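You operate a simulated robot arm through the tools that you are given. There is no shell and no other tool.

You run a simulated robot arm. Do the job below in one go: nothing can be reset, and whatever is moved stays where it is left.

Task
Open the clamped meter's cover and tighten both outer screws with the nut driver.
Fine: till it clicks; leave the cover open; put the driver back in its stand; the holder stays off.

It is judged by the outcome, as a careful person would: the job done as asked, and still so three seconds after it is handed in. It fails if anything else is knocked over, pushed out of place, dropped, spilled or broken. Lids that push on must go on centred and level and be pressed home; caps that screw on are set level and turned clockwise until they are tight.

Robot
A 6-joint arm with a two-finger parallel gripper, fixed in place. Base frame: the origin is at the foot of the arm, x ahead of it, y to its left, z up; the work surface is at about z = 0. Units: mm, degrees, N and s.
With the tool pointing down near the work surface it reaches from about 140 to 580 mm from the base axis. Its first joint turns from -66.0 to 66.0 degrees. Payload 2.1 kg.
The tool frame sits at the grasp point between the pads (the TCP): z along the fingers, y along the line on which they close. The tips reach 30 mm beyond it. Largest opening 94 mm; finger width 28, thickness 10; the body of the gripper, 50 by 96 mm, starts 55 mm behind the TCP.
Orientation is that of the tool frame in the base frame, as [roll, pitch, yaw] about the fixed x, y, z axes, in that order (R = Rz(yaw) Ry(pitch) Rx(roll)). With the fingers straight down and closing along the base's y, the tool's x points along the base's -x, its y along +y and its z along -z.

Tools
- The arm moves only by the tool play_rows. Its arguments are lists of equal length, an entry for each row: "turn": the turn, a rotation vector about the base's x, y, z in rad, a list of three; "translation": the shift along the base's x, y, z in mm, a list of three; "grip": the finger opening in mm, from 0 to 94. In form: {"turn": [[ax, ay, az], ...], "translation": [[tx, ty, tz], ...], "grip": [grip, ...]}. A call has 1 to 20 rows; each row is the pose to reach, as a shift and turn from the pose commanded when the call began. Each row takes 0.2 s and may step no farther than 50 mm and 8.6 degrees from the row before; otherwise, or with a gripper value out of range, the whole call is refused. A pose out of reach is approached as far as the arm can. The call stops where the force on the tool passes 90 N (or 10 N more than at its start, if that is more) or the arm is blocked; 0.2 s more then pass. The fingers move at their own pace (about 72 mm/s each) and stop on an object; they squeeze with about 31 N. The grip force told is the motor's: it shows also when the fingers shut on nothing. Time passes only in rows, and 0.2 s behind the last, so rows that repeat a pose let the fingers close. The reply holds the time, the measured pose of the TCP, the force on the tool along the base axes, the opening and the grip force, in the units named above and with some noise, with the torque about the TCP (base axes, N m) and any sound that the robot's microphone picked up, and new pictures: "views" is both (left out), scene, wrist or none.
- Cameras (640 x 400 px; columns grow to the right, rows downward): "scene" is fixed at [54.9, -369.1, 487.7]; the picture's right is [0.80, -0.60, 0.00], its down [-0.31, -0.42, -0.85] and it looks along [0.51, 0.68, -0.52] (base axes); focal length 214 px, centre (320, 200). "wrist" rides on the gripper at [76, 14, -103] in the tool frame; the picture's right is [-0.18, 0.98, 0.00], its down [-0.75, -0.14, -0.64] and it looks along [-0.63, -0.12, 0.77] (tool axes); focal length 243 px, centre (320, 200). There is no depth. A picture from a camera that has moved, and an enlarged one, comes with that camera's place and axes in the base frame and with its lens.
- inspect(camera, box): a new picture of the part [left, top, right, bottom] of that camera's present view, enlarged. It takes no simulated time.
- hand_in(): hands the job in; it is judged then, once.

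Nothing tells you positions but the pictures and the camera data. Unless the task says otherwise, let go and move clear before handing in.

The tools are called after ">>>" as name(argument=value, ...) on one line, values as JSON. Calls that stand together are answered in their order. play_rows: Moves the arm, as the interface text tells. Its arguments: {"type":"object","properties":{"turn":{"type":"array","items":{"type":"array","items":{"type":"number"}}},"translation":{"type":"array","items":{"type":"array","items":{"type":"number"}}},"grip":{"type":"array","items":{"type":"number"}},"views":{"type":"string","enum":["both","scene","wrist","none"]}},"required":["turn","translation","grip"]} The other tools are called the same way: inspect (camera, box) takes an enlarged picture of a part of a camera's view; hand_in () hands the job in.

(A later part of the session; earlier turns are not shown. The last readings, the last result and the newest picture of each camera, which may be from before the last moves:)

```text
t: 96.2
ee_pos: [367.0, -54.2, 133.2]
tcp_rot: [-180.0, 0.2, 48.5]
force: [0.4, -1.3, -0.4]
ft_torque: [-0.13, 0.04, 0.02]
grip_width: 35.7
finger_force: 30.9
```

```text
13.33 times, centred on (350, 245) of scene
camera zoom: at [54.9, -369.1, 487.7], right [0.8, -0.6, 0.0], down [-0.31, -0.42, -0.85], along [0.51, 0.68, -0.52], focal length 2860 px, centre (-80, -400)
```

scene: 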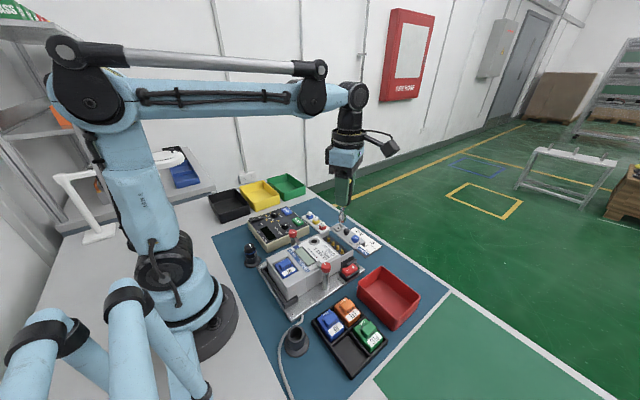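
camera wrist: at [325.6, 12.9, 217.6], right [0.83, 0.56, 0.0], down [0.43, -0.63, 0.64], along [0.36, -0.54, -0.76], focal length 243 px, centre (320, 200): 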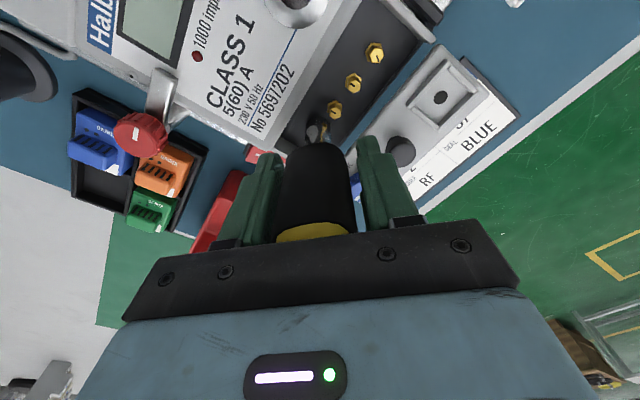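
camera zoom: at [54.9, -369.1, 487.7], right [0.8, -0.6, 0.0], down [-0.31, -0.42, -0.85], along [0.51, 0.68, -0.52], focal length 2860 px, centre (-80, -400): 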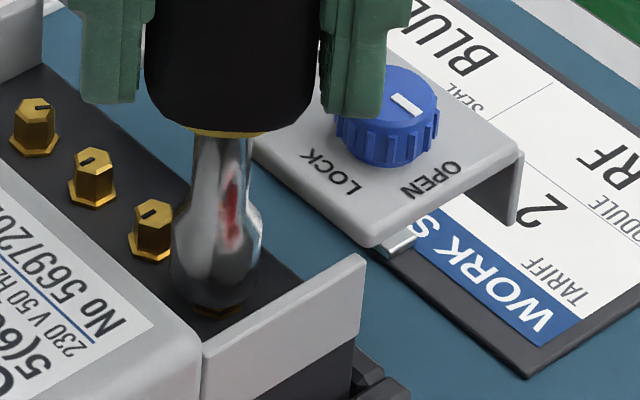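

>>> play_rows(turn=[[0, 0, 0], [0, 0, 0], [0, 0, 0]], translation=[[0.3, -0.2, -1.5], [0.3, -0.2, -3], [0.3, -0.2, -3]], grip=[24, 24, 24], views="none")

>>> inspect(camera="scene", box=[335, 230, 365, 260])

```text
t: 97.0
ee_pos: [367.8, -54.1, 130.9]
tcp_rot: [-179.8, 0.2, 48.5]
force: [-0.4, 0.1, -0.6]
ft_torque: [0.07, -0.03, 0.0]
grip_width: 35.9
finger_force: 30.9
```

```text
13.33 times, centred on (350, 245) of scene
camera zoom: at [54.9, -369.1, 487.7], right [0.8, -0.6, 0.0], down [-0.31, -0.42, -0.85], along [0.51, 0.68, -0.52], focal length 2860 px, centre (-80, -400)
```

zoom: 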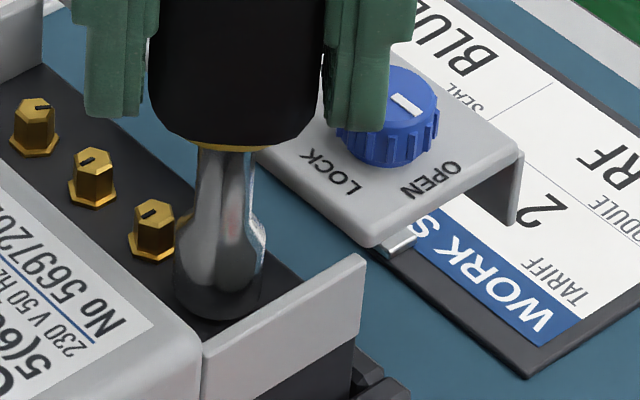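

>>> play_rows(turn=[[0, 0, 0], [0, 0, 0], [0, 0, 0]], translation=[[0, 0, -1.5], [0, 0, -2.5], [0, 0, -2.5]], grip=[24, 24, 24], views="none")

```text
t: 97.8
ee_pos: [368.3, -53.6, 127.4]
tcp_rot: [180.0, 0.1, 48.5]
force: [-4.3, -0.7, 15.7]
ft_torque: [-0.07, 0.18, 0.0]
grip_width: 35.9
finger_force: 31.2
```

Fully seated with a light push. Turning clockwise again.

>>> play_rows(turn=[[0, 0, -0.05], [0, 0, -0.1], [0, 0, -0.15], [0, 0, -0.2], [0, 0, -0.25]], translation=[[-0.2, 0, 0], [-0.3, 0, 0], [-0.3, 0, 0], [-0.3, 0, 0], [-0.3, 0, 0]], grip=[24, 24, 24, 24, 24], views="none")

```text
t: 99.0
ee_pos: [367.1, -54.6, 128.0]
tcp_rot: [180.0, 0.0, 34.2]
force: [2.3, 1.5, 24.1]
ft_torque: [0.14, -0.27, 0.92]
grip_width: 36.2
finger_force: 30.9
```

>>> play_rows(turn=[[0, 0, -0.05], [0, 0, -0.1], [0, 0, -0.15], [0, 0, -0.2], [0, 0, -0.2]], translation=[[0.1, 0, 0], [0.1, 0, 0], [0.1, 0, 0], [0.1, 0, 0], [0.1, 0, 0]], grip=[24, 24, 24, 24, 24], views="none")

>>> inspect(camera="wrist", box=[260, 80, 380, 240])

>>> inspect(camera="scene", box=[335, 230, 365, 260])

```text
t: 100.2
ee_pos: [368.3, -53.6, 127.7]
tcp_rot: [-179.9, 0.1, 22.8]
force: [-0.4, 0.0, -1.1]
ft_torque: [0.0, -0.01, 1.18]
grip_width: 36.6
finger_force: 30.7
```

```text
2.50 times, centred on (320, 160) of wrist
camera zoom: at [443.7, -36.4, 230.5], right [0.21, -0.98, 0.0], down [-0.75, -0.16, 0.64], along [-0.63, -0.14, -0.76], focal length 606 px, centre (320, 300)
```

zoom: 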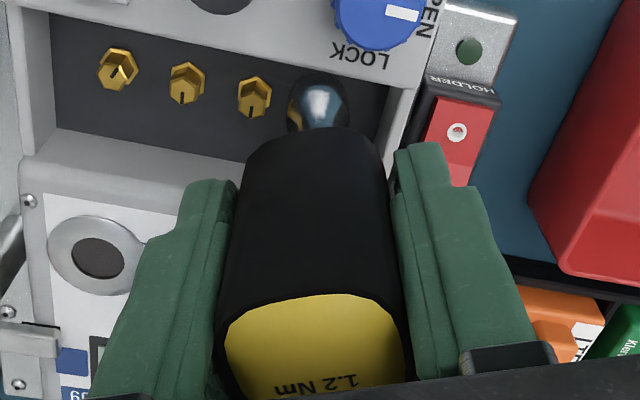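

```text
13.33 times, centred on (350, 245) of scene
camera zoom: at [54.9, -369.1, 487.7], right [0.8, -0.6, 0.0], down [-0.31, -0.42, -0.85], along [0.51, 0.68, -0.52], focal length 2860 px, centre (-80, -400)
```

zoom: 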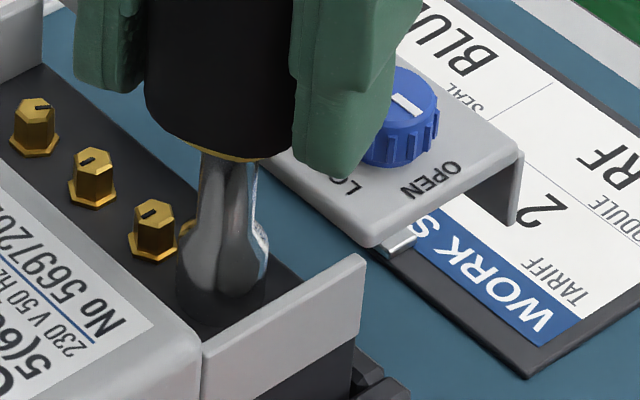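

>>> play_rows(turn=[[0, 0, -0.05], [0, 0, -0.1], [0, 0, -0.15], [0, 0, -0.2], [0, 0, -0.2]], translation=[[0, 0, -0.6], [0, 0, -1], [0, 0, -1], [0, 0, -1], [0, 0, -1]], grip=[24, 24, 24, 24, 24], views="none")

>>> inspect(camera="wrist", box=[280, 180, 360, 245])

```text
t: 101.4
ee_pos: [367.0, -53.7, 128.2]
tcp_rot: [-180.0, 0.1, 11.3]
force: [-1.9, -3.6, 11.0]
ft_torque: [-0.24, 0.18, 1.12]
grip_width: 36.9
finger_force: 30.9
```

```text
6.15 times, centred on (320, 212) of wrist
camera zoom: at [445.6, -51.4, 230.3], right [0.01, -1.0, 0.0], down [-0.76, -0.01, 0.64], along [-0.64, -0.01, -0.76], focal length 1493 px, centre (320, 123)
```

zoom: 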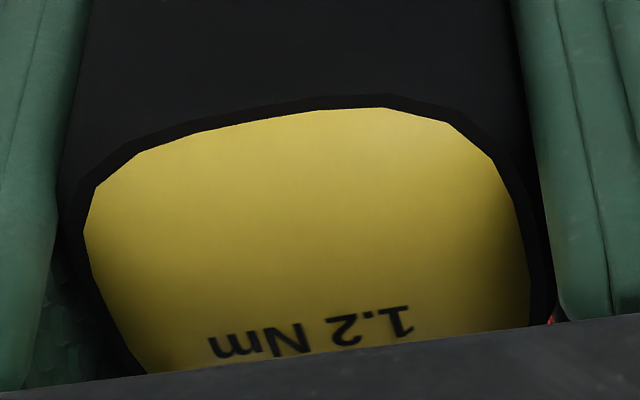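

Torque sits at a plateau of ~1.12–1.18 N·m while the handle follows the fingers. I'll lift off and check whether the screw head itself moved during this last turn.

>>> play_rows(turn=[[0, 0, 0.1], [0, 0, 0.2], [0, 0, 0.25], [0, 0, 0.25], [0, 0, 0.25], [0, 0, 0.25]], translation=[[0, 0, 0.5], [0, 0, 1], [0, 0, 1], [0, 0, 12], [0, 0, 36], [0, 0, 36]], grip=[24, 24, 24, 24, 24, 24], views="none")

>>> inspect(camera="scene", box=[335, 230, 365, 260])

>>> inspect(camera="wrist", box=[220, 40, 360, 140])

```text
t: 102.8
ee_pos: [368.9, -53.8, 163.7]
tcp_rot: [-179.9, 0.3, 25.6]
force: [0.7, 1.4, -1.4]
ft_torque: [-0.01, 0.0, 0.0]
grip_width: 36.1
finger_force: 31.7
```

```text
13.33 times, centred on (350, 245) of scene
camera zoom: at [54.9, -369.1, 487.7], right [0.8, -0.6, 0.0], down [-0.31, -0.42, -0.85], along [0.51, 0.68, -0.52], focal length 2860 px, centre (-80, -400)
```

zoom: 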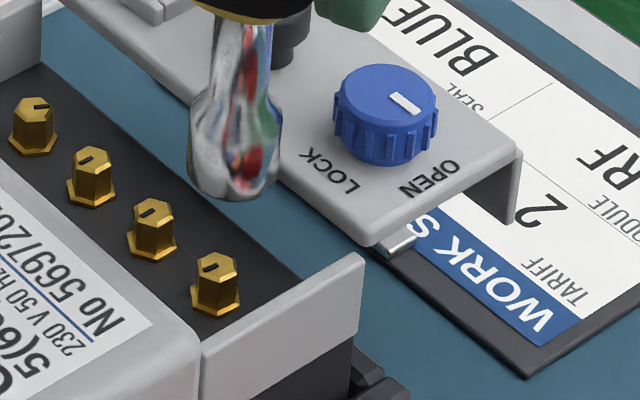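

```text
4.00 times, centred on (290, 90) of wrist
camera zoom: at [444.2, -32.5, 265.6], right [0.26, -0.97, 0.0], down [-0.74, -0.2, 0.64], along [-0.62, -0.17, -0.76], focal length 970 px, centre (440, 640)
```

zoom: 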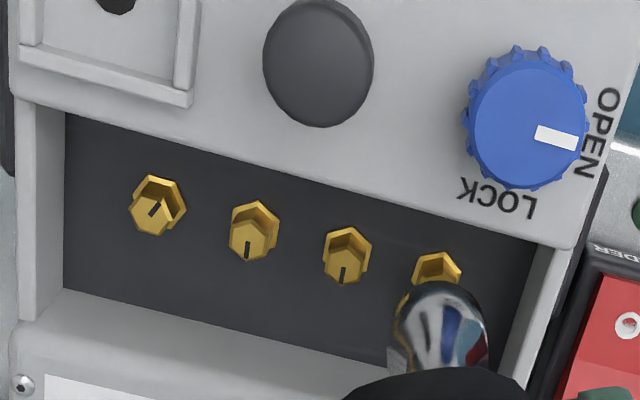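

The first screw's head has not moved further: it is at its stop, parallel to the inner ones, and the driver's clutch (or the hex) is slipping at ~1.18 N·m. I'll lower again to test whether the socket re-enters freely at this angle.

>>> play_rows(turn=[[0, 0, 0], [0, 0, 0], [0, 0, 0]], translation=[[0, 0, -12], [0, 0, -22], [0, 0, -22]], grip=[24, 24, 24], views="none")

>>> inspect(camera="scene", box=[335, 230, 365, 260])

>>> inspect(camera="wrist", box=[270, 60, 370, 140])

```text
t: 103.6
ee_pos: [368.2, -53.2, 139.7]
tcp_rot: [180.0, 0.3, 25.6]
force: [0.9, 0.0, -0.3]
ft_torque: [-0.02, -0.04, -0.02]
grip_width: 36.1
finger_force: 31.0
```

```text
13.33 times, centred on (350, 245) of scene
camera zoom: at [54.9, -369.1, 487.7], right [0.8, -0.6, 0.0], down [-0.31, -0.42, -0.85], along [0.51, 0.68, -0.52], focal length 2860 px, centre (-80, -400)
```

zoom: 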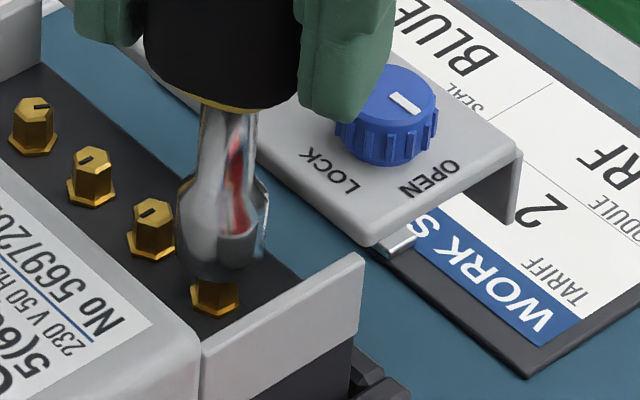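

```text
5.00 times, centred on (320, 100) of wrist
camera zoom: at [443.6, -31.0, 242.1], right [0.26, -0.97, 0.0], down [-0.74, -0.2, 0.64], along [-0.62, -0.17, -0.76], focal length 1213 px, centre (320, 700)
```

zoom: 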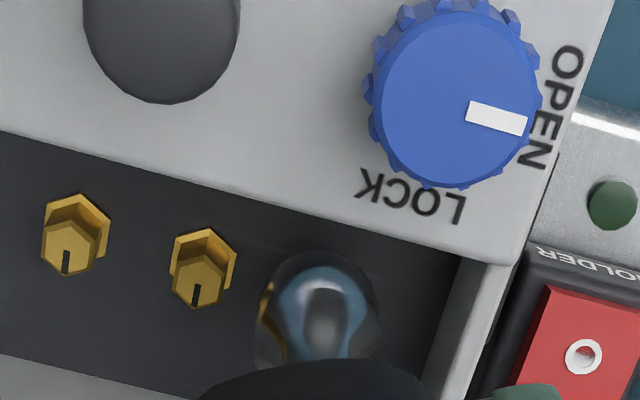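

>>> play_rows(turn=[[0, 0, 0], [0, 0, 0], [0, 0, 0], [0, 0, 0]], translation=[[-1, -0.9, 0], [-1, -0.9, -1.5], [-1, -0.9, -3], [-1, -0.9, -3]], grip=[24, 24, 24, 24], views="none")

>>> inspect(camera="scene", box=[335, 230, 365, 260])

```text
t: 104.6
ee_pos: [367.2, -56.1, 138.5]
tcp_rot: [179.9, 0.2, 25.6]
force: [-0.9, -0.3, -1.3]
ft_torque: [0.01, -0.01, -0.02]
grip_width: 35.8
finger_force: 31.1
```

```text
13.33 times, centred on (350, 245) of scene
camera zoom: at [54.9, -369.1, 487.7], right [0.8, -0.6, 0.0], down [-0.31, -0.42, -0.85], along [0.51, 0.68, -0.52], focal length 2860 px, centre (-80, -400)
```

zoom: 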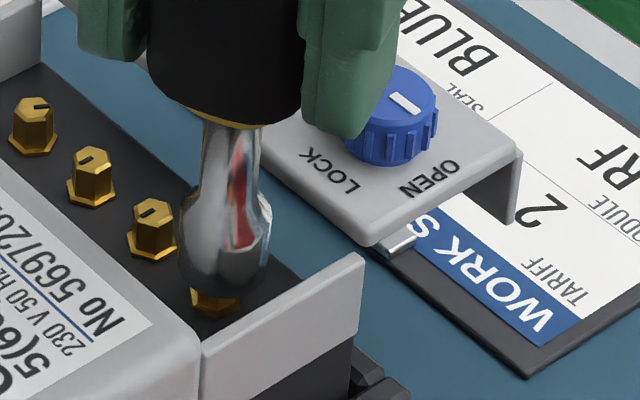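

>>> play_rows(turn=[[0, 0, 0], [0, 0, 0], [0, 0, 0]], translation=[[-1.3, 1, 0], [-1.3, 1, -1], [-1.3, 1, -1]], grip=[24, 24, 24], views="none")

>>> inspect(camera="scene", box=[335, 230, 365, 260])

>>> inspect(camera="wrist", box=[270, 60, 370, 140])

```text
t: 105.4
ee_pos: [366.6, -53.4, 135.7]
tcp_rot: [-180.0, 0.2, 25.7]
force: [0.8, 0.5, -2.8]
ft_torque: [0.01, 0.0, 0.0]
grip_width: 35.9
finger_force: 30.8
```

```text
13.33 times, centred on (350, 245) of scene
camera zoom: at [54.9, -369.1, 487.7], right [0.8, -0.6, 0.0], down [-0.31, -0.42, -0.85], along [0.51, 0.68, -0.52], focal length 2860 px, centre (-80, -400)
```

zoom: 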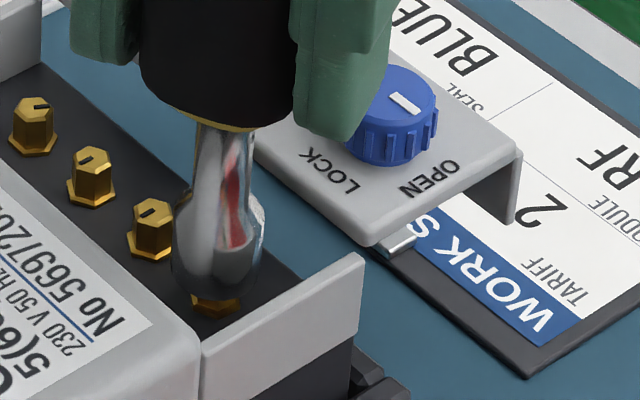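

```text
5.00 times, centred on (320, 100) of wrist
camera zoom: at [441.6, -32.1, 239.2], right [0.26, -0.97, 0.0], down [-0.74, -0.2, 0.64], along [-0.62, -0.17, -0.76], focal length 1213 px, centre (320, 700)
```

zoom: 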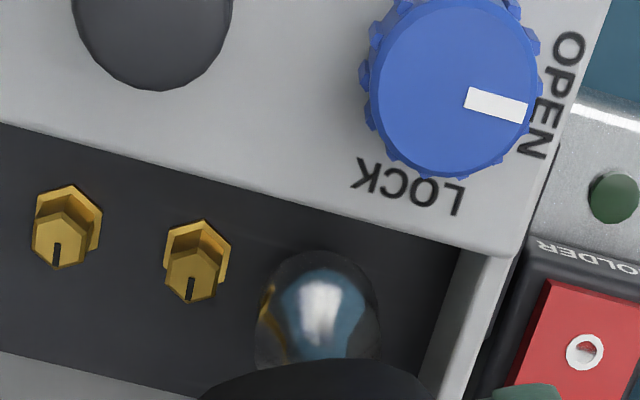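

The socket re-entered freely at this new angle, which means the driver's own clutch slipped — the screw is at the driver's torque limit. I'll seat it once more and give one brisk continuous turn, listening for a click.

>>> play_rows(turn=[[0, 0, 0], [0, 0, 0], [0, 0, 0], [0, 0, 0], [0, 0, 0]], translation=[[0, 0, -2], [0, 0, -4], [0, 0, -6], [0, 0, -7.5], [0, 0, -7.5]], grip=[24, 24, 24, 24, 24], views="none")

```text
t: 106.6
ee_pos: [366.0, -53.1, 129.2]
tcp_rot: [-180.0, 0.2, 25.6]
force: [0.2, -0.5, -1.5]
ft_torque: [0.04, 0.0, -0.01]
grip_width: 36.1
finger_force: 30.9
```

>>> play_rows(turn=[[0, 0, 0], [0, 0, -0.12], [0, 0, -0.24], [0, 0, -0.36], [0, 0, -0.48], [0, 0, -0.6], [0, 0, -0.72]], translation=[[0.5, -0.3, -1.5], [0.5, -0.3, -1.5], [0.5, -0.3, -1.5], [0.5, -0.3, -1.5], [0.5, -0.3, -1.5], [0.5, -0.3, -1.5], [0.5, -0.3, -1.5]], grip=[24, 24, 24, 24, 24, 24, 24], views="none")

>>> inspect(camera="wrist", box=[260, 80, 380, 240])

>>> inspect(camera="scene", box=[335, 230, 365, 260])

```text
t: 108.2
ee_pos: [338.4, -134.6, 128.7]
tcp_rot: [-179.3, 0.1, -14.4]
force: [-1.1, 0.5, -0.4]
ft_torque: [-0.01, -0.03, -0.03]
grip_width: 60.0
finger_force: 30.8
out of reach, approached as far as the arm can: row 5, 6, 7
```

```text
2.50 times, centred on (320, 160) of wrist
camera zoom: at [408.2, -166.1, 231.1], right [-0.42, -0.91, -0.01], down [-0.7, 0.32, 0.65], along [-0.58, 0.28, -0.76], focal length 606 px, centre (320, 300)
```

zoom: 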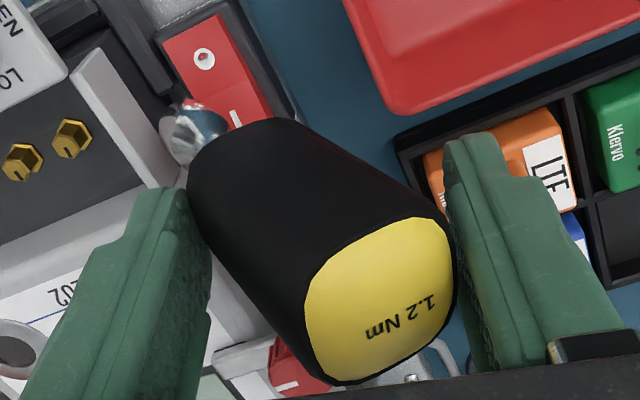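

```text
13.33 times, centred on (350, 245) of scene
camera zoom: at [54.9, -369.1, 487.7], right [0.8, -0.6, 0.0], down [-0.31, -0.42, -0.85], along [0.51, 0.68, -0.52], focal length 2860 px, centre (-80, -400)
```

zoom: 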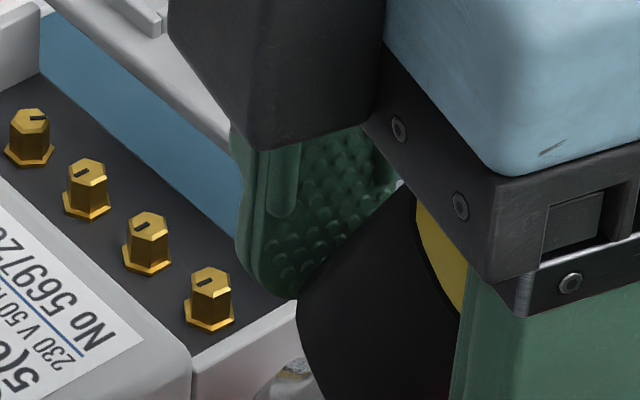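

The wrist ran into its joint limit and the arm swung sideways, pulling the driver off the screw; it is now tilted in the fingers. I'll stop and look carefully before moving anything.

>>> inspect(camera="scene", box=[240, 180, 420, 380])

>>> inspect(camera="scene", box=[320, 220, 400, 310])

>>> inspect(camera="wrist", box=[0, 0, 640, 400])

```text
2.00 times, centred on (330, 280) of scene
camera zoom: at [54.9, -369.1, 487.7], right [0.8, -0.6, 0.0], down [-0.31, -0.42, -0.85], along [0.51, 0.68, -0.52], focal length 429 px, centre (300, 40)
```

zoom: 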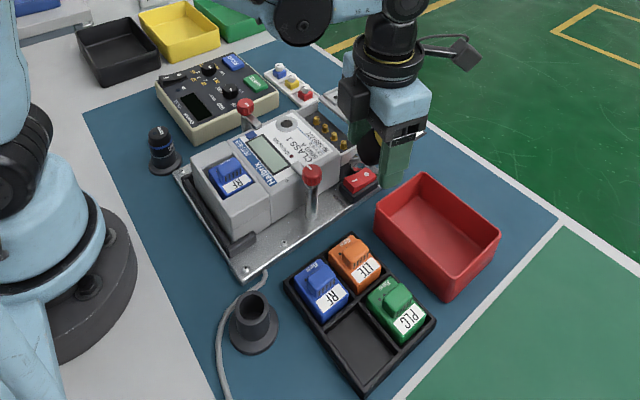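

```text
4.44 times, centred on (360, 265) of scene
camera zoom: at [54.9, -369.1, 487.7], right [0.8, -0.6, 0.0], down [-0.31, -0.42, -0.85], along [0.51, 0.68, -0.52], focal length 953 px, centre (142, -89)
```

zoom: 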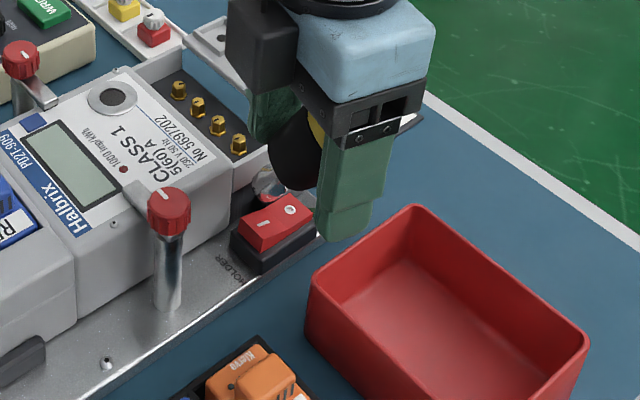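

```text
1.00 times, centred on (320, 200) of wrist (not enlarged: the box is as wide or as high as the picture)
camera zoom: at [408.2, -166.1, 231.1], right [-0.42, -0.91, -0.01], down [-0.7, 0.32, 0.65], along [-0.58, 0.28, -0.76], focal length 243 px, centre (320, 200)
```

zoom: 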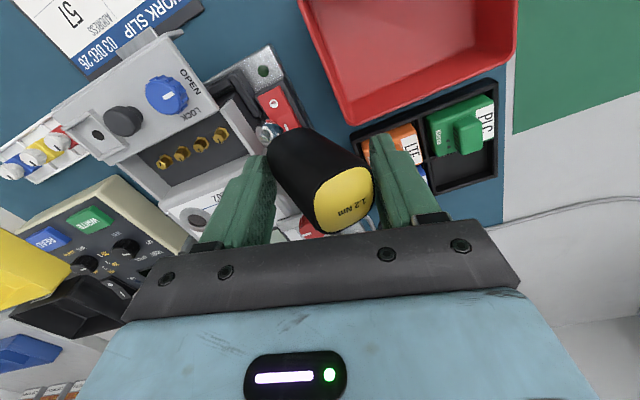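

The driver is still firmly held, only tilted, with its tip hanging beside the rocker switch; nothing looks knocked over. I'll raise straight up slowly, keeping the same wrist angle so the arm doesn't swing.

>>> play_rows(turn=[[0, 0, 0], [0, 0, 0], [0, 0, 0], [0, 0, 0]], translation=[[0, 0, 5], [0, 0, 12], [0, 0, 20], [0, 0, 30]], grip=[24, 24, 24, 24], views="both")

>>> inspect(camera="scene", box=[320, 200, 400, 290])

```text
t: 109.2
ee_pos: [334.9, -141.7, 159.3]
tcp_rot: [-179.9, 0.2, -15.4]
force: [-0.7, -0.1, -2.0]
ft_torque: [-0.01, 0.03, 0.0]
grip_width: 58.9
finger_force: 31.1
out of reach, approached as far as the arm can: row 1, 2, 3, 4
camera wrist: at [405.5, -174.2, 261.8], right [-0.44, -0.9, 0.0], down [-0.69, 0.33, 0.64], along [-0.58, 0.28, -0.76], focal length 243 px, centre (320, 200)
```

scene: 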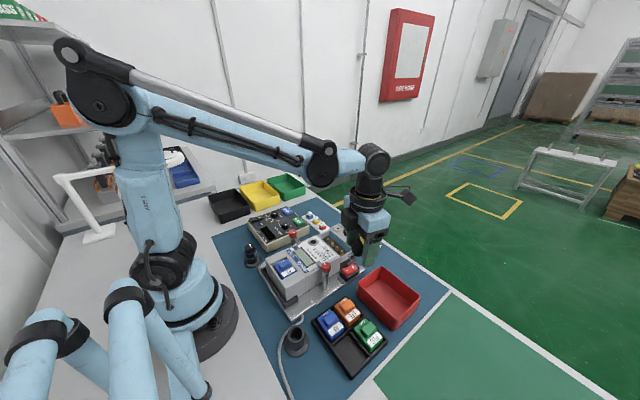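
wrist: 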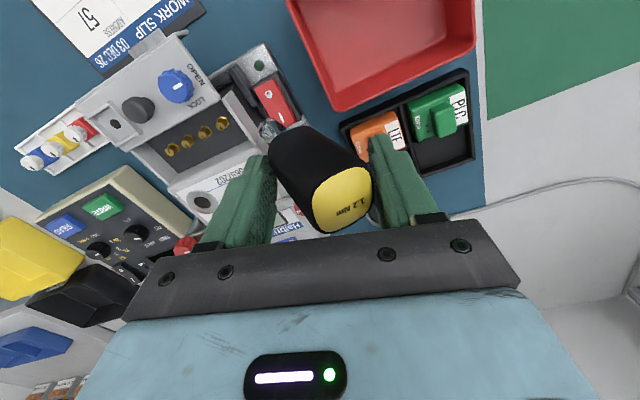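

```text
4.44 times, centred on (360, 245) of scene
camera zoom: at [54.9, -369.1, 487.7], right [0.8, -0.6, 0.0], down [-0.31, -0.42, -0.85], along [0.51, 0.68, -0.52], focal length 953 px, centre (142, 0)
```

zoom: 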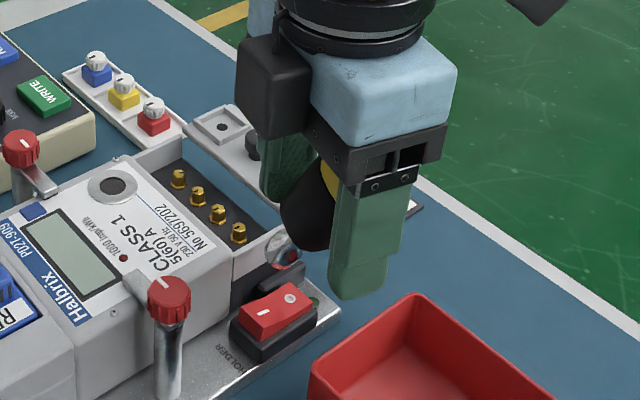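

>>> play_rows(turn=[[0, 0, 0], [0, 0, 0], [0, 0, 0], [0, 0, 0], [0, 0, 0]], translation=[[0, 0, 12], [0, 0, 28], [0, 0, 46], [0, 0, 64], [0, 0, 80]], grip=[24, 24, 24, 24, 24], views="both")

>>> inspect(camera="scene", box=[310, 160, 400, 270])

>>> inspect(camera="wrist", box=[180, 80, 460, 250])

```text
t: 110.4
ee_pos: [336.7, -143.4, 238.6]
tcp_rot: [-179.9, 0.2, -15.6]
force: [0.7, -0.2, -2.3]
ft_torque: [-0.04, 0.02, 0.02]
grip_width: 36.0
finger_force: 30.7
camera wrist: at [406.8, -176.3, 340.0], right [-0.44, -0.9, 0.0], down [-0.69, 0.34, 0.64], along [-0.58, 0.28, -0.76], focal length 243 px, centre (320, 200)
```

scene: 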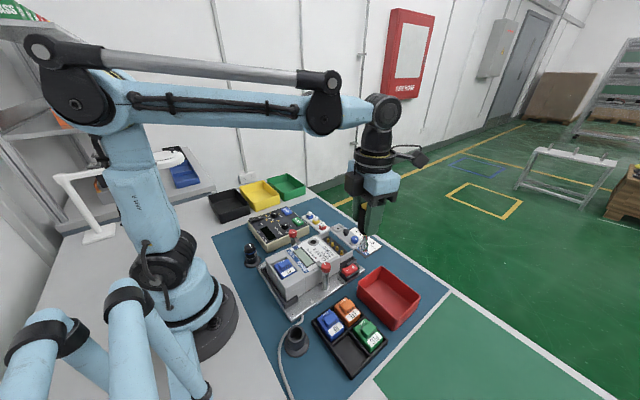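
wrist: 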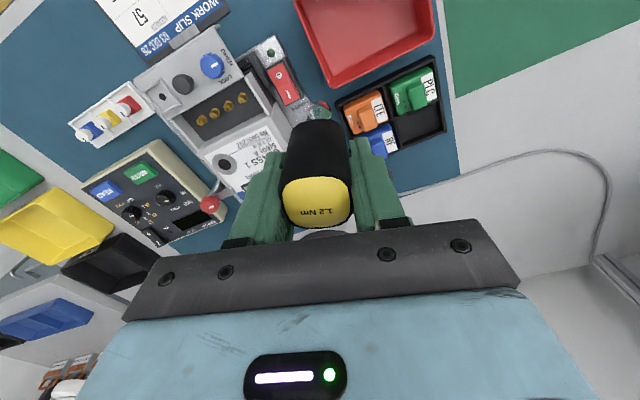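

```text
3.64 times, centred on (355, 215) of scene
camera zoom: at [54.9, -369.1, 487.7], right [0.8, -0.6, 0.0], down [-0.31, -0.42, -0.85], along [0.51, 0.68, -0.52], focal length 780 px, centre (193, 146)
```

zoom: 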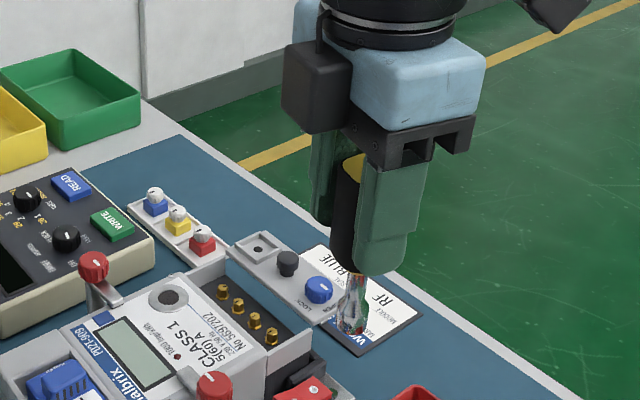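

```text
2.29 times, centred on (320, 165) of wrist
camera zoom: at [406.8, -176.3, 340.0], right [-0.44, -0.9, 0.0], down [-0.69, 0.34, 0.64], along [-0.58, 0.28, -0.76], focal length 555 px, centre (320, 280)
```

zoom: 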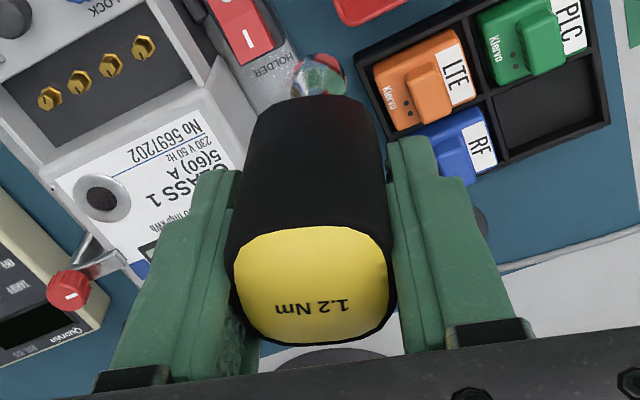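

The driver has snapped back upright in the fingers (36.0 mm). I'll check the rocker switch and surroundings for any change.

>>> inspect(camera="scene", box=[250, 220, 370, 310])

>>> inspect(camera="scene", box=[320, 245, 370, 295])

>>> inspect(camera="wrist", box=[140, 20, 340, 180])

```text
4.44 times, centred on (310, 265) of scene
camera zoom: at [54.9, -369.1, 487.7], right [0.8, -0.6, 0.0], down [-0.31, -0.42, -0.85], along [0.51, 0.68, -0.52], focal length 953 px, centre (364, -89)
```

zoom: 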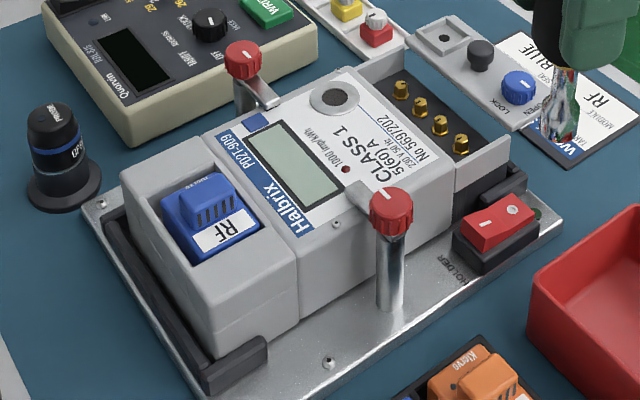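

```text
8.00 times, centred on (345, 270) of scene
camera zoom: at [54.9, -369.1, 487.7], right [0.8, -0.6, 0.0], down [-0.31, -0.42, -0.85], along [0.51, 0.68, -0.52], focal length 1716 px, centre (120, -360)
```

zoom: 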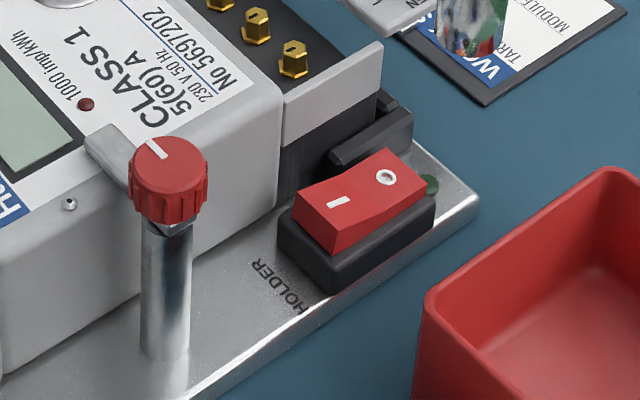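

```text
2.50 times, centred on (240, 100) of wrist
camera zoom: at [406.8, -176.3, 340.0], right [-0.44, -0.9, 0.0], down [-0.69, 0.34, 0.64], along [-0.58, 0.28, -0.76], focal length 606 px, centre (520, 450)
```

zoom: 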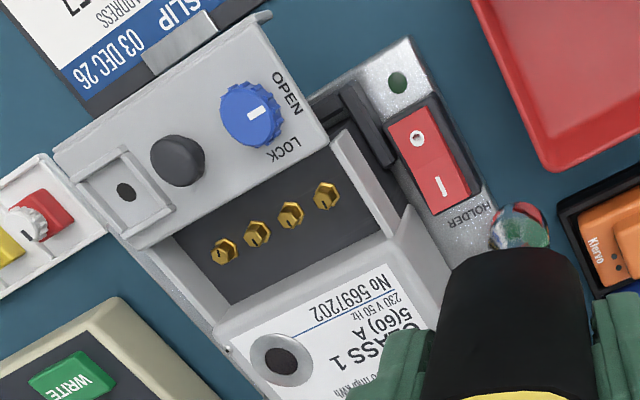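

>>> inspect(camera="scene", box=[320, 220, 390, 290])

```text
5.71 times, centred on (355, 255) of scene
camera zoom: at [54.9, -369.1, 487.7], right [0.8, -0.6, 0.0], down [-0.31, -0.42, -0.85], along [0.51, 0.68, -0.52], focal length 1226 px, centre (120, -114)
```

zoom: 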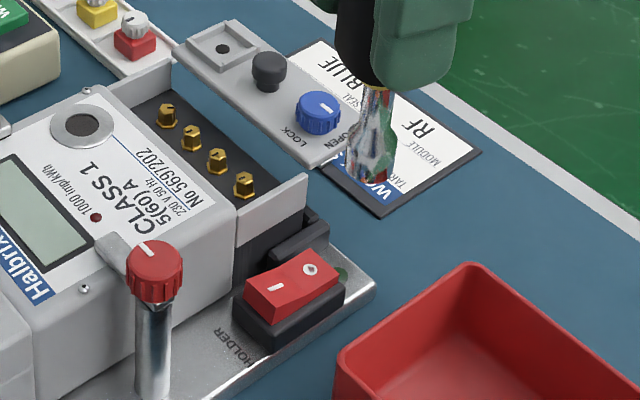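

The switch is unchanged (off) and everything else is in place; the first screw's mark still lines up with the inner ones. Now I'll move to the second outer screw (near y=+6), unwinding the wrist counter-clockwise on the way, at safe height.

>>> play_rows(turn=[[0, 0, 0.14], [0, 0, 0.28], [0, 0, 0.42], [0, 0, 0.56], [0, 0, 0.7], [0, 0, 0.84], [0, 0, 0.98], [0, 0, 1.12], [0, 0, 1.26], [0, 0, 1.4], [0, 0, 1.54], [0, 0, 1.68], [0, 0, 1.82], [0, 0, 1.96], [0, 0, 2.1], [0, 0, 2.24], [0, 0, 2.38], [0, 0, 2.52], [0, 0, 2.66], [0, 0, 2.8]], translation=[[0, 4, 0], [1, 8, 0], [3, 16, 0], [5, 24, 0], [7, 32, 0], [9, 40, 0], [11, 48, 0], [13, 56, 0], [15, 64, 0], [16, 72, 0], [17, 80, 0], [19, 88, 0], [20, 96, 0], [22, 104, 0], [23, 112, 0], [25, 120, 0], [26, 128, 0], [28, 136, 0], [29, 144, 0], [30, 148, 0]], grip=[24, 24, 24, 24, 24, 24, 24, 24, 24, 24, 24, 24, 24, 24, 24, 24, 24, 24, 24, 24], views="none")

```text
t: 114.6
ee_pos: [366.9, 5.2, 238.9]
tcp_rot: [180.0, 0.2, 144.9]
force: [0.3, 0.7, -0.3]
ft_torque: [-0.03, 0.01, 0.01]
grip_width: 35.7
finger_force: 30.7
```

>>> play_rows(turn=[[0, 0, 0.135], [0, 0, 0.27], [0, 0, 0.405], [0, 0, 0.54], [0, 0, 0.675], [0, 0, 0.81], [0, 0, 0.945], [0, 0, 1.08], [0, 0, 1.215], [0, 0, 1.35], [0, 0, 1.485], [0, 0, 1.62], [0, 0, 1.755], [0, 0, 1.89], [0, 0, 2.025], [0, 0, 2.16], [0, 0, 2.295], [0, 0, 2.43], [0, 0, 2.565], [0, 0, 2.7]], translation=[[0, 0, 0], [0, 0, 0], [0, 0, 0], [0, 0, 0], [0, 0, 0], [0, 0, 0], [0, 0, 0], [0, 0, 0], [0, 0, 0], [0, 0, 0], [0, 0, 0], [0, 0, 0], [0, 0, 0], [0, 0, 0], [0, 0, 0], [0, 0, 0], [0, 0, 0], [0, 0, 0], [0, 0, 0], [0, 0, 0]], grip=[24, 24, 24, 24, 24, 24, 24, 24, 24, 24, 24, 24, 24, 24, 24, 24, 24, 24, 24, 24], views="both")

>>> inspect(camera="wrist", box=[240, 40, 400, 180])

>>> inspect(camera="scene", box=[310, 190, 370, 260])

```text
t: 118.8
ee_pos: [366.3, 5.5, 238.1]
tcp_rot: [179.9, 0.2, -60.4]
force: [0.5, -0.6, -1.1]
ft_torque: [-0.01, -0.02, 0.0]
grip_width: 35.7
finger_force: 30.2
camera wrist: at [391.9, -65.8, 340.6], right [-0.95, -0.33, 0.0], down [-0.25, 0.72, 0.64], along [-0.21, 0.61, -0.76], focal length 243 px, centre (320, 200)
```

scene: 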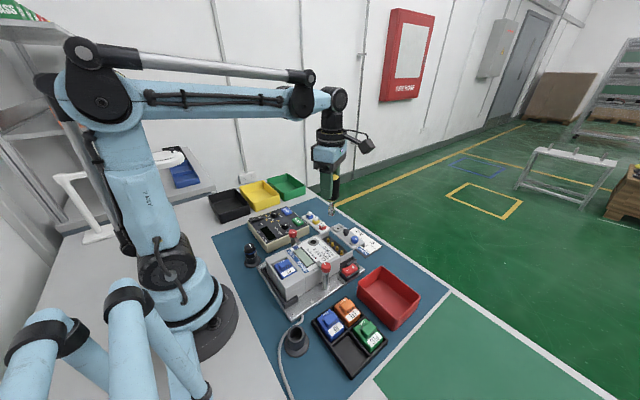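
wrist: 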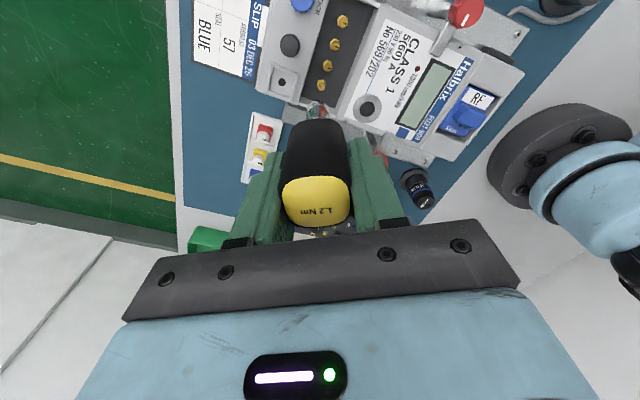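

```text
2.86 times, centred on (320, 110) of wrist
camera zoom: at [391.9, -65.8, 340.6], right [-0.95, -0.33, 0.0], down [-0.25, 0.72, 0.64], along [-0.21, 0.61, -0.76], focal length 693 px, centre (320, 457)
```

zoom: 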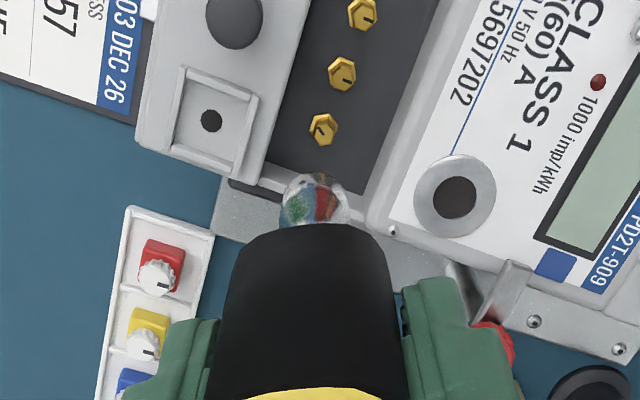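

```text
5.71 times, centred on (340, 225) of scene
camera zoom: at [54.9, -369.1, 487.7], right [0.8, -0.6, 0.0], down [-0.31, -0.42, -0.85], along [0.51, 0.68, -0.52], focal length 1226 px, centre (206, 57)
```

zoom: 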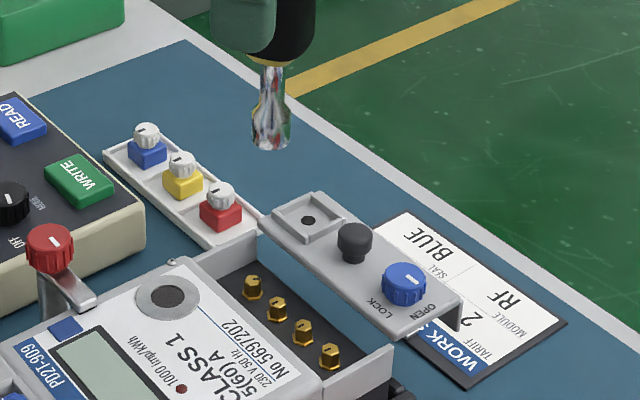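

>>> play_rows(turn=[[0, 0, 0], [0, 0, 0], [0, 0, 0], [0, 0, 0]], translation=[[-1.2, 0.3, -20], [-1.2, 0.3, -45], [-1.2, 0.3, -66], [-1.2, 0.3, -66]], grip=[24, 24, 24, 24], views="none")

>>> inspect(camera="wrist", box=[270, 60, 370, 140])

>>> inspect(camera="scene", box=[325, 215, 365, 255])

```text
t: 119.8
ee_pos: [367.4, 7.2, 173.0]
tcp_rot: [-180.0, 0.3, -60.5]
force: [0.0, 0.5, -0.1]
ft_torque: [-0.02, -0.01, -0.01]
grip_width: 35.6
finger_force: 31.1
```

```text
5.00 times, centred on (320, 100) of wrist
camera zoom: at [391.3, -64.9, 276.2], right [-0.95, -0.32, 0.0], down [-0.25, 0.72, 0.64], along [-0.21, 0.61, -0.76], focal length 1213 px, centre (320, 700)
```

zoom: 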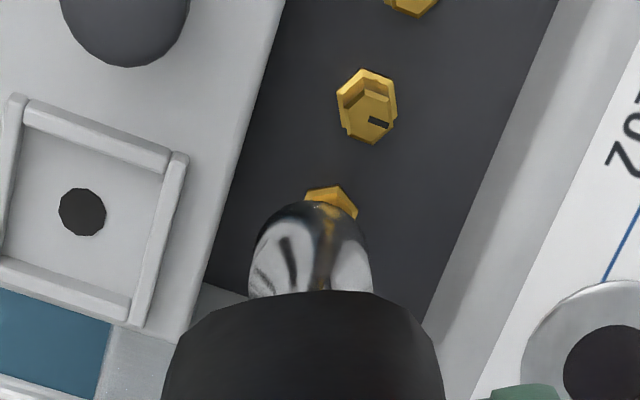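

```text
10.00 times, centred on (345, 235) of scene
camera zoom: at [54.9, -369.1, 487.7], right [0.8, -0.6, 0.0], down [-0.31, -0.42, -0.85], along [0.51, 0.68, -0.52], focal length 2145 px, centre (70, -150)
```

zoom: 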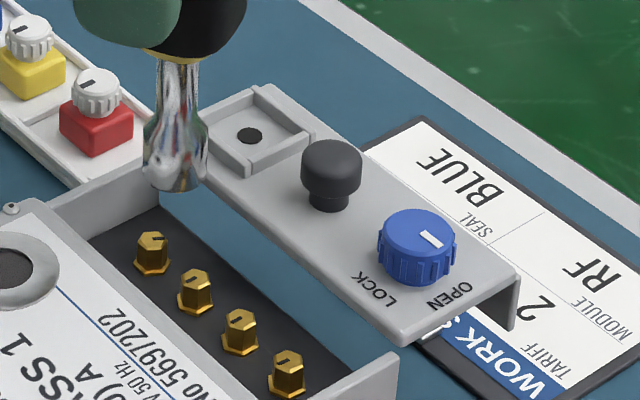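

The driver sits a few degrees tilted in the fingers after the swing. I'll tilt the tool to bring the driver vertical and look again.

>>> play_rows(turn=[[0.03, 0.017, 0], [0.061, 0.0344, 0], [0.061, 0.0344, 0]], translation=[[0, 0, 0], [0, 0, 0], [0, 0, 0]], grip=[24, 24, 24], views="wrist")

>>> inspect(camera="wrist", box=[270, 60, 370, 140])

>>> inspect(camera="scene", box=[310, 180, 370, 255])

```text
t: 120.6
ee_pos: [365.2, 6.9, 172.7]
tcp_rot: [180.0, 4.2, -60.5]
force: [0.5, 0.0, -0.9]
ft_torque: [0.02, 0.02, 0.0]
grip_width: 35.8
finger_force: 31.1
camera wrist: at [394.2, -71.9, 269.5], right [-0.95, -0.32, 0.01], down [-0.22, 0.68, 0.7], along [-0.23, 0.66, -0.72], focal length 243 px, centre (320, 200)
```

wrist: 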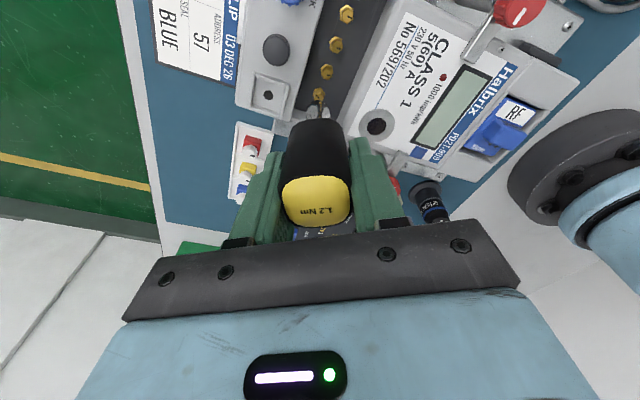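

```text
5.00 times, centred on (320, 100) of wrist
camera zoom: at [394.2, -71.9, 269.5], right [-0.95, -0.32, 0.01], down [-0.22, 0.68, 0.7], along [-0.23, 0.66, -0.72], focal length 1213 px, centre (320, 700)
```

zoom: 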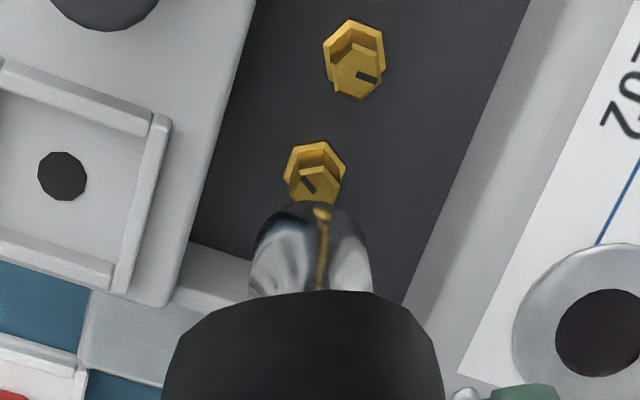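

```text
5.33 times, centred on (340, 218) of scene
camera zoom: at [54.9, -369.1, 487.7], right [0.8, -0.6, 0.0], down [-0.31, -0.42, -0.85], along [0.51, 0.68, -0.52], focal length 1144 px, centre (213, 107)
```

zoom: 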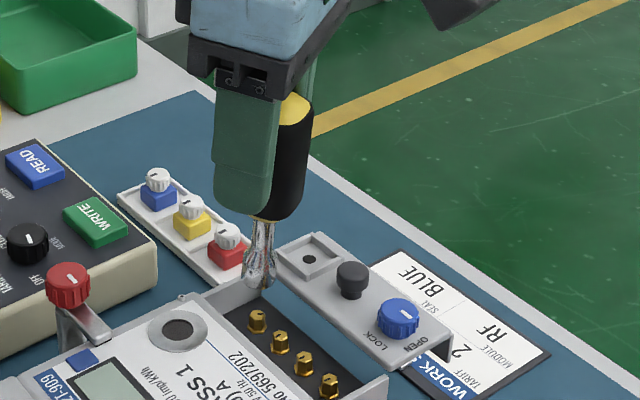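

That over-corrected: the picture shows the driver leaning the other way and off-centre on the pads. I'll raise a bit, tilt the tool the opposite way to make the driver truly vertical, and re-check.

>>> play_rows(turn=[[0, 0, 0], [-0.04, -0.023, 0], [-0.085, -0.048, 0], [-0.125, -0.071, 0], [-0.165, -0.0935, 0], [-0.165, -0.0935, 0]], translation=[[0, 0, 20], [0, 0, 25], [0, 0, 25], [0, 0, 25], [0, 0, 25], [0, 0, 25]], grip=[24, 24, 24, 24, 24, 24], views="wrist")

>>> inspect(camera="wrist", box=[240, 40, 400, 240])

>>> inspect(camera="scene", box=[310, 170, 370, 255])

```text
t: 122.0
ee_pos: [364.8, 5.1, 197.7]
tcp_rot: [-180.0, -6.7, -60.5]
force: [-0.4, 0.3, -1.7]
ft_torque: [0.01, 0.03, -0.04]
grip_width: 35.7
finger_force: 30.7
camera wrist: at [384.1, -54.9, 307.9], right [-0.95, -0.32, -0.02], down [-0.28, 0.79, 0.55], along [-0.16, 0.53, -0.83], focal length 243 px, centre (320, 200)
```

wrist: 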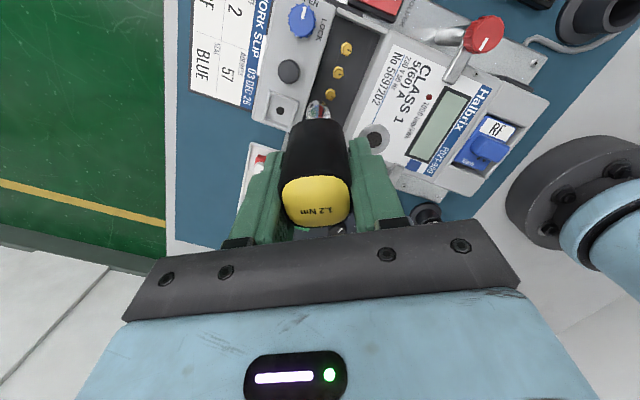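

```text
2.00 times, centred on (320, 140) of wrist
camera zoom: at [384.1, -54.9, 307.9], right [-0.95, -0.32, -0.02], down [-0.28, 0.79, 0.55], along [-0.16, 0.53, -0.83], focal length 485 px, centre (320, 320)
```

zoom: 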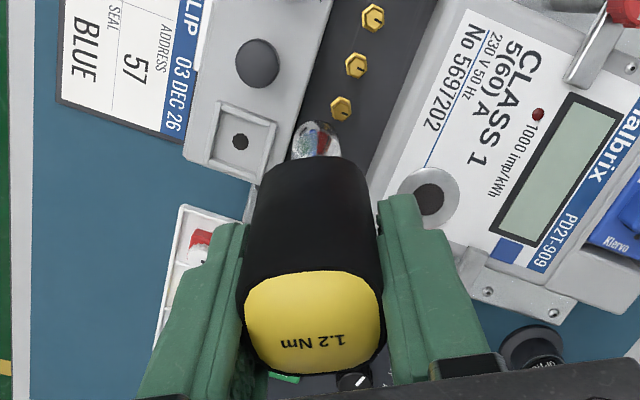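

```text
4.71 times, centred on (340, 212) of scene
camera zoom: at [54.9, -369.1, 487.7], right [0.8, -0.6, 0.0], down [-0.31, -0.42, -0.85], along [0.51, 0.68, -0.52], focal length 1009 px, centre (226, 141)
```

zoom: 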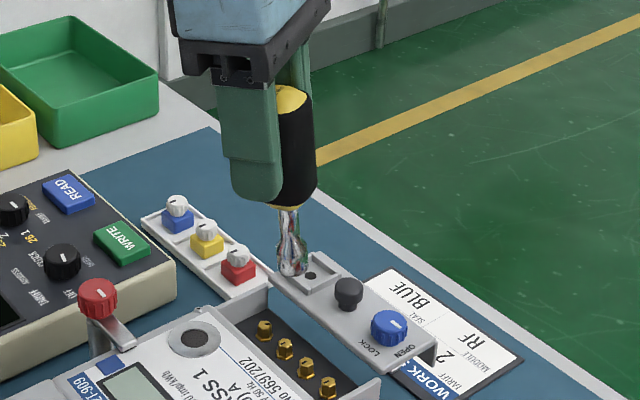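

>>> play_rows(turn=[[0.015, 0.0085, 0], [0.03, 0.017, 0], [0.03, 0.017, 0]], translation=[[-6, 2, 0], [-12.9, 4.3, 0], [-12.9, 4.3, 0]], grip=[24, 24, 24], views="none")

>>> inspect(camera="wrist", box=[270, 50, 370, 130])

>>> inspect(camera="scene", box=[310, 170, 370, 255])

```text
t: 122.8
ee_pos: [351.9, 8.8, 195.2]
tcp_rot: [-179.9, -4.7, -60.4]
force: [0.1, -0.2, -1.6]
ft_torque: [0.01, 0.03, -0.02]
grip_width: 35.8
finger_force: 30.7
```

```text
5.00 times, centred on (320, 90) of wrist
camera zoom: at [372.6, -55.0, 304.5], right [-0.95, -0.32, -0.02], down [-0.27, 0.77, 0.58], along [-0.17, 0.55, -0.82], focal length 1213 px, centre (320, 750)
```

zoom: 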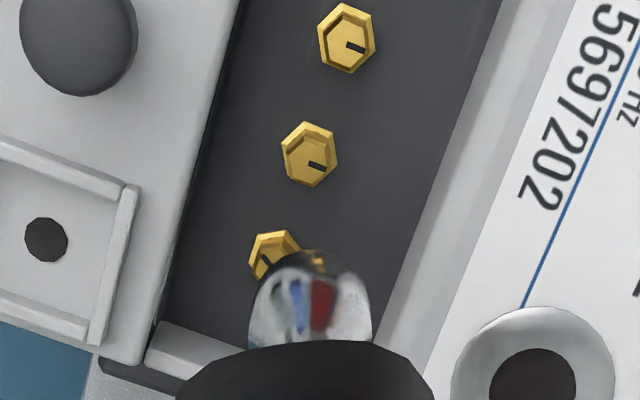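

```text
4.71 times, centred on (340, 212) of scene
camera zoom: at [54.9, -369.1, 487.7], right [0.8, -0.6, 0.0], down [-0.31, -0.42, -0.85], along [0.51, 0.68, -0.52], focal length 1009 px, centre (226, 141)
```

zoom: 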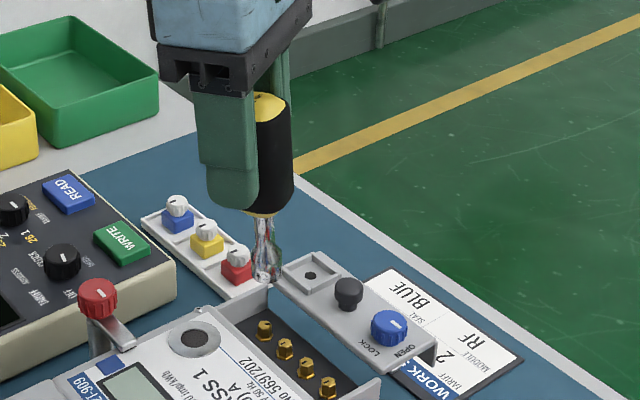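

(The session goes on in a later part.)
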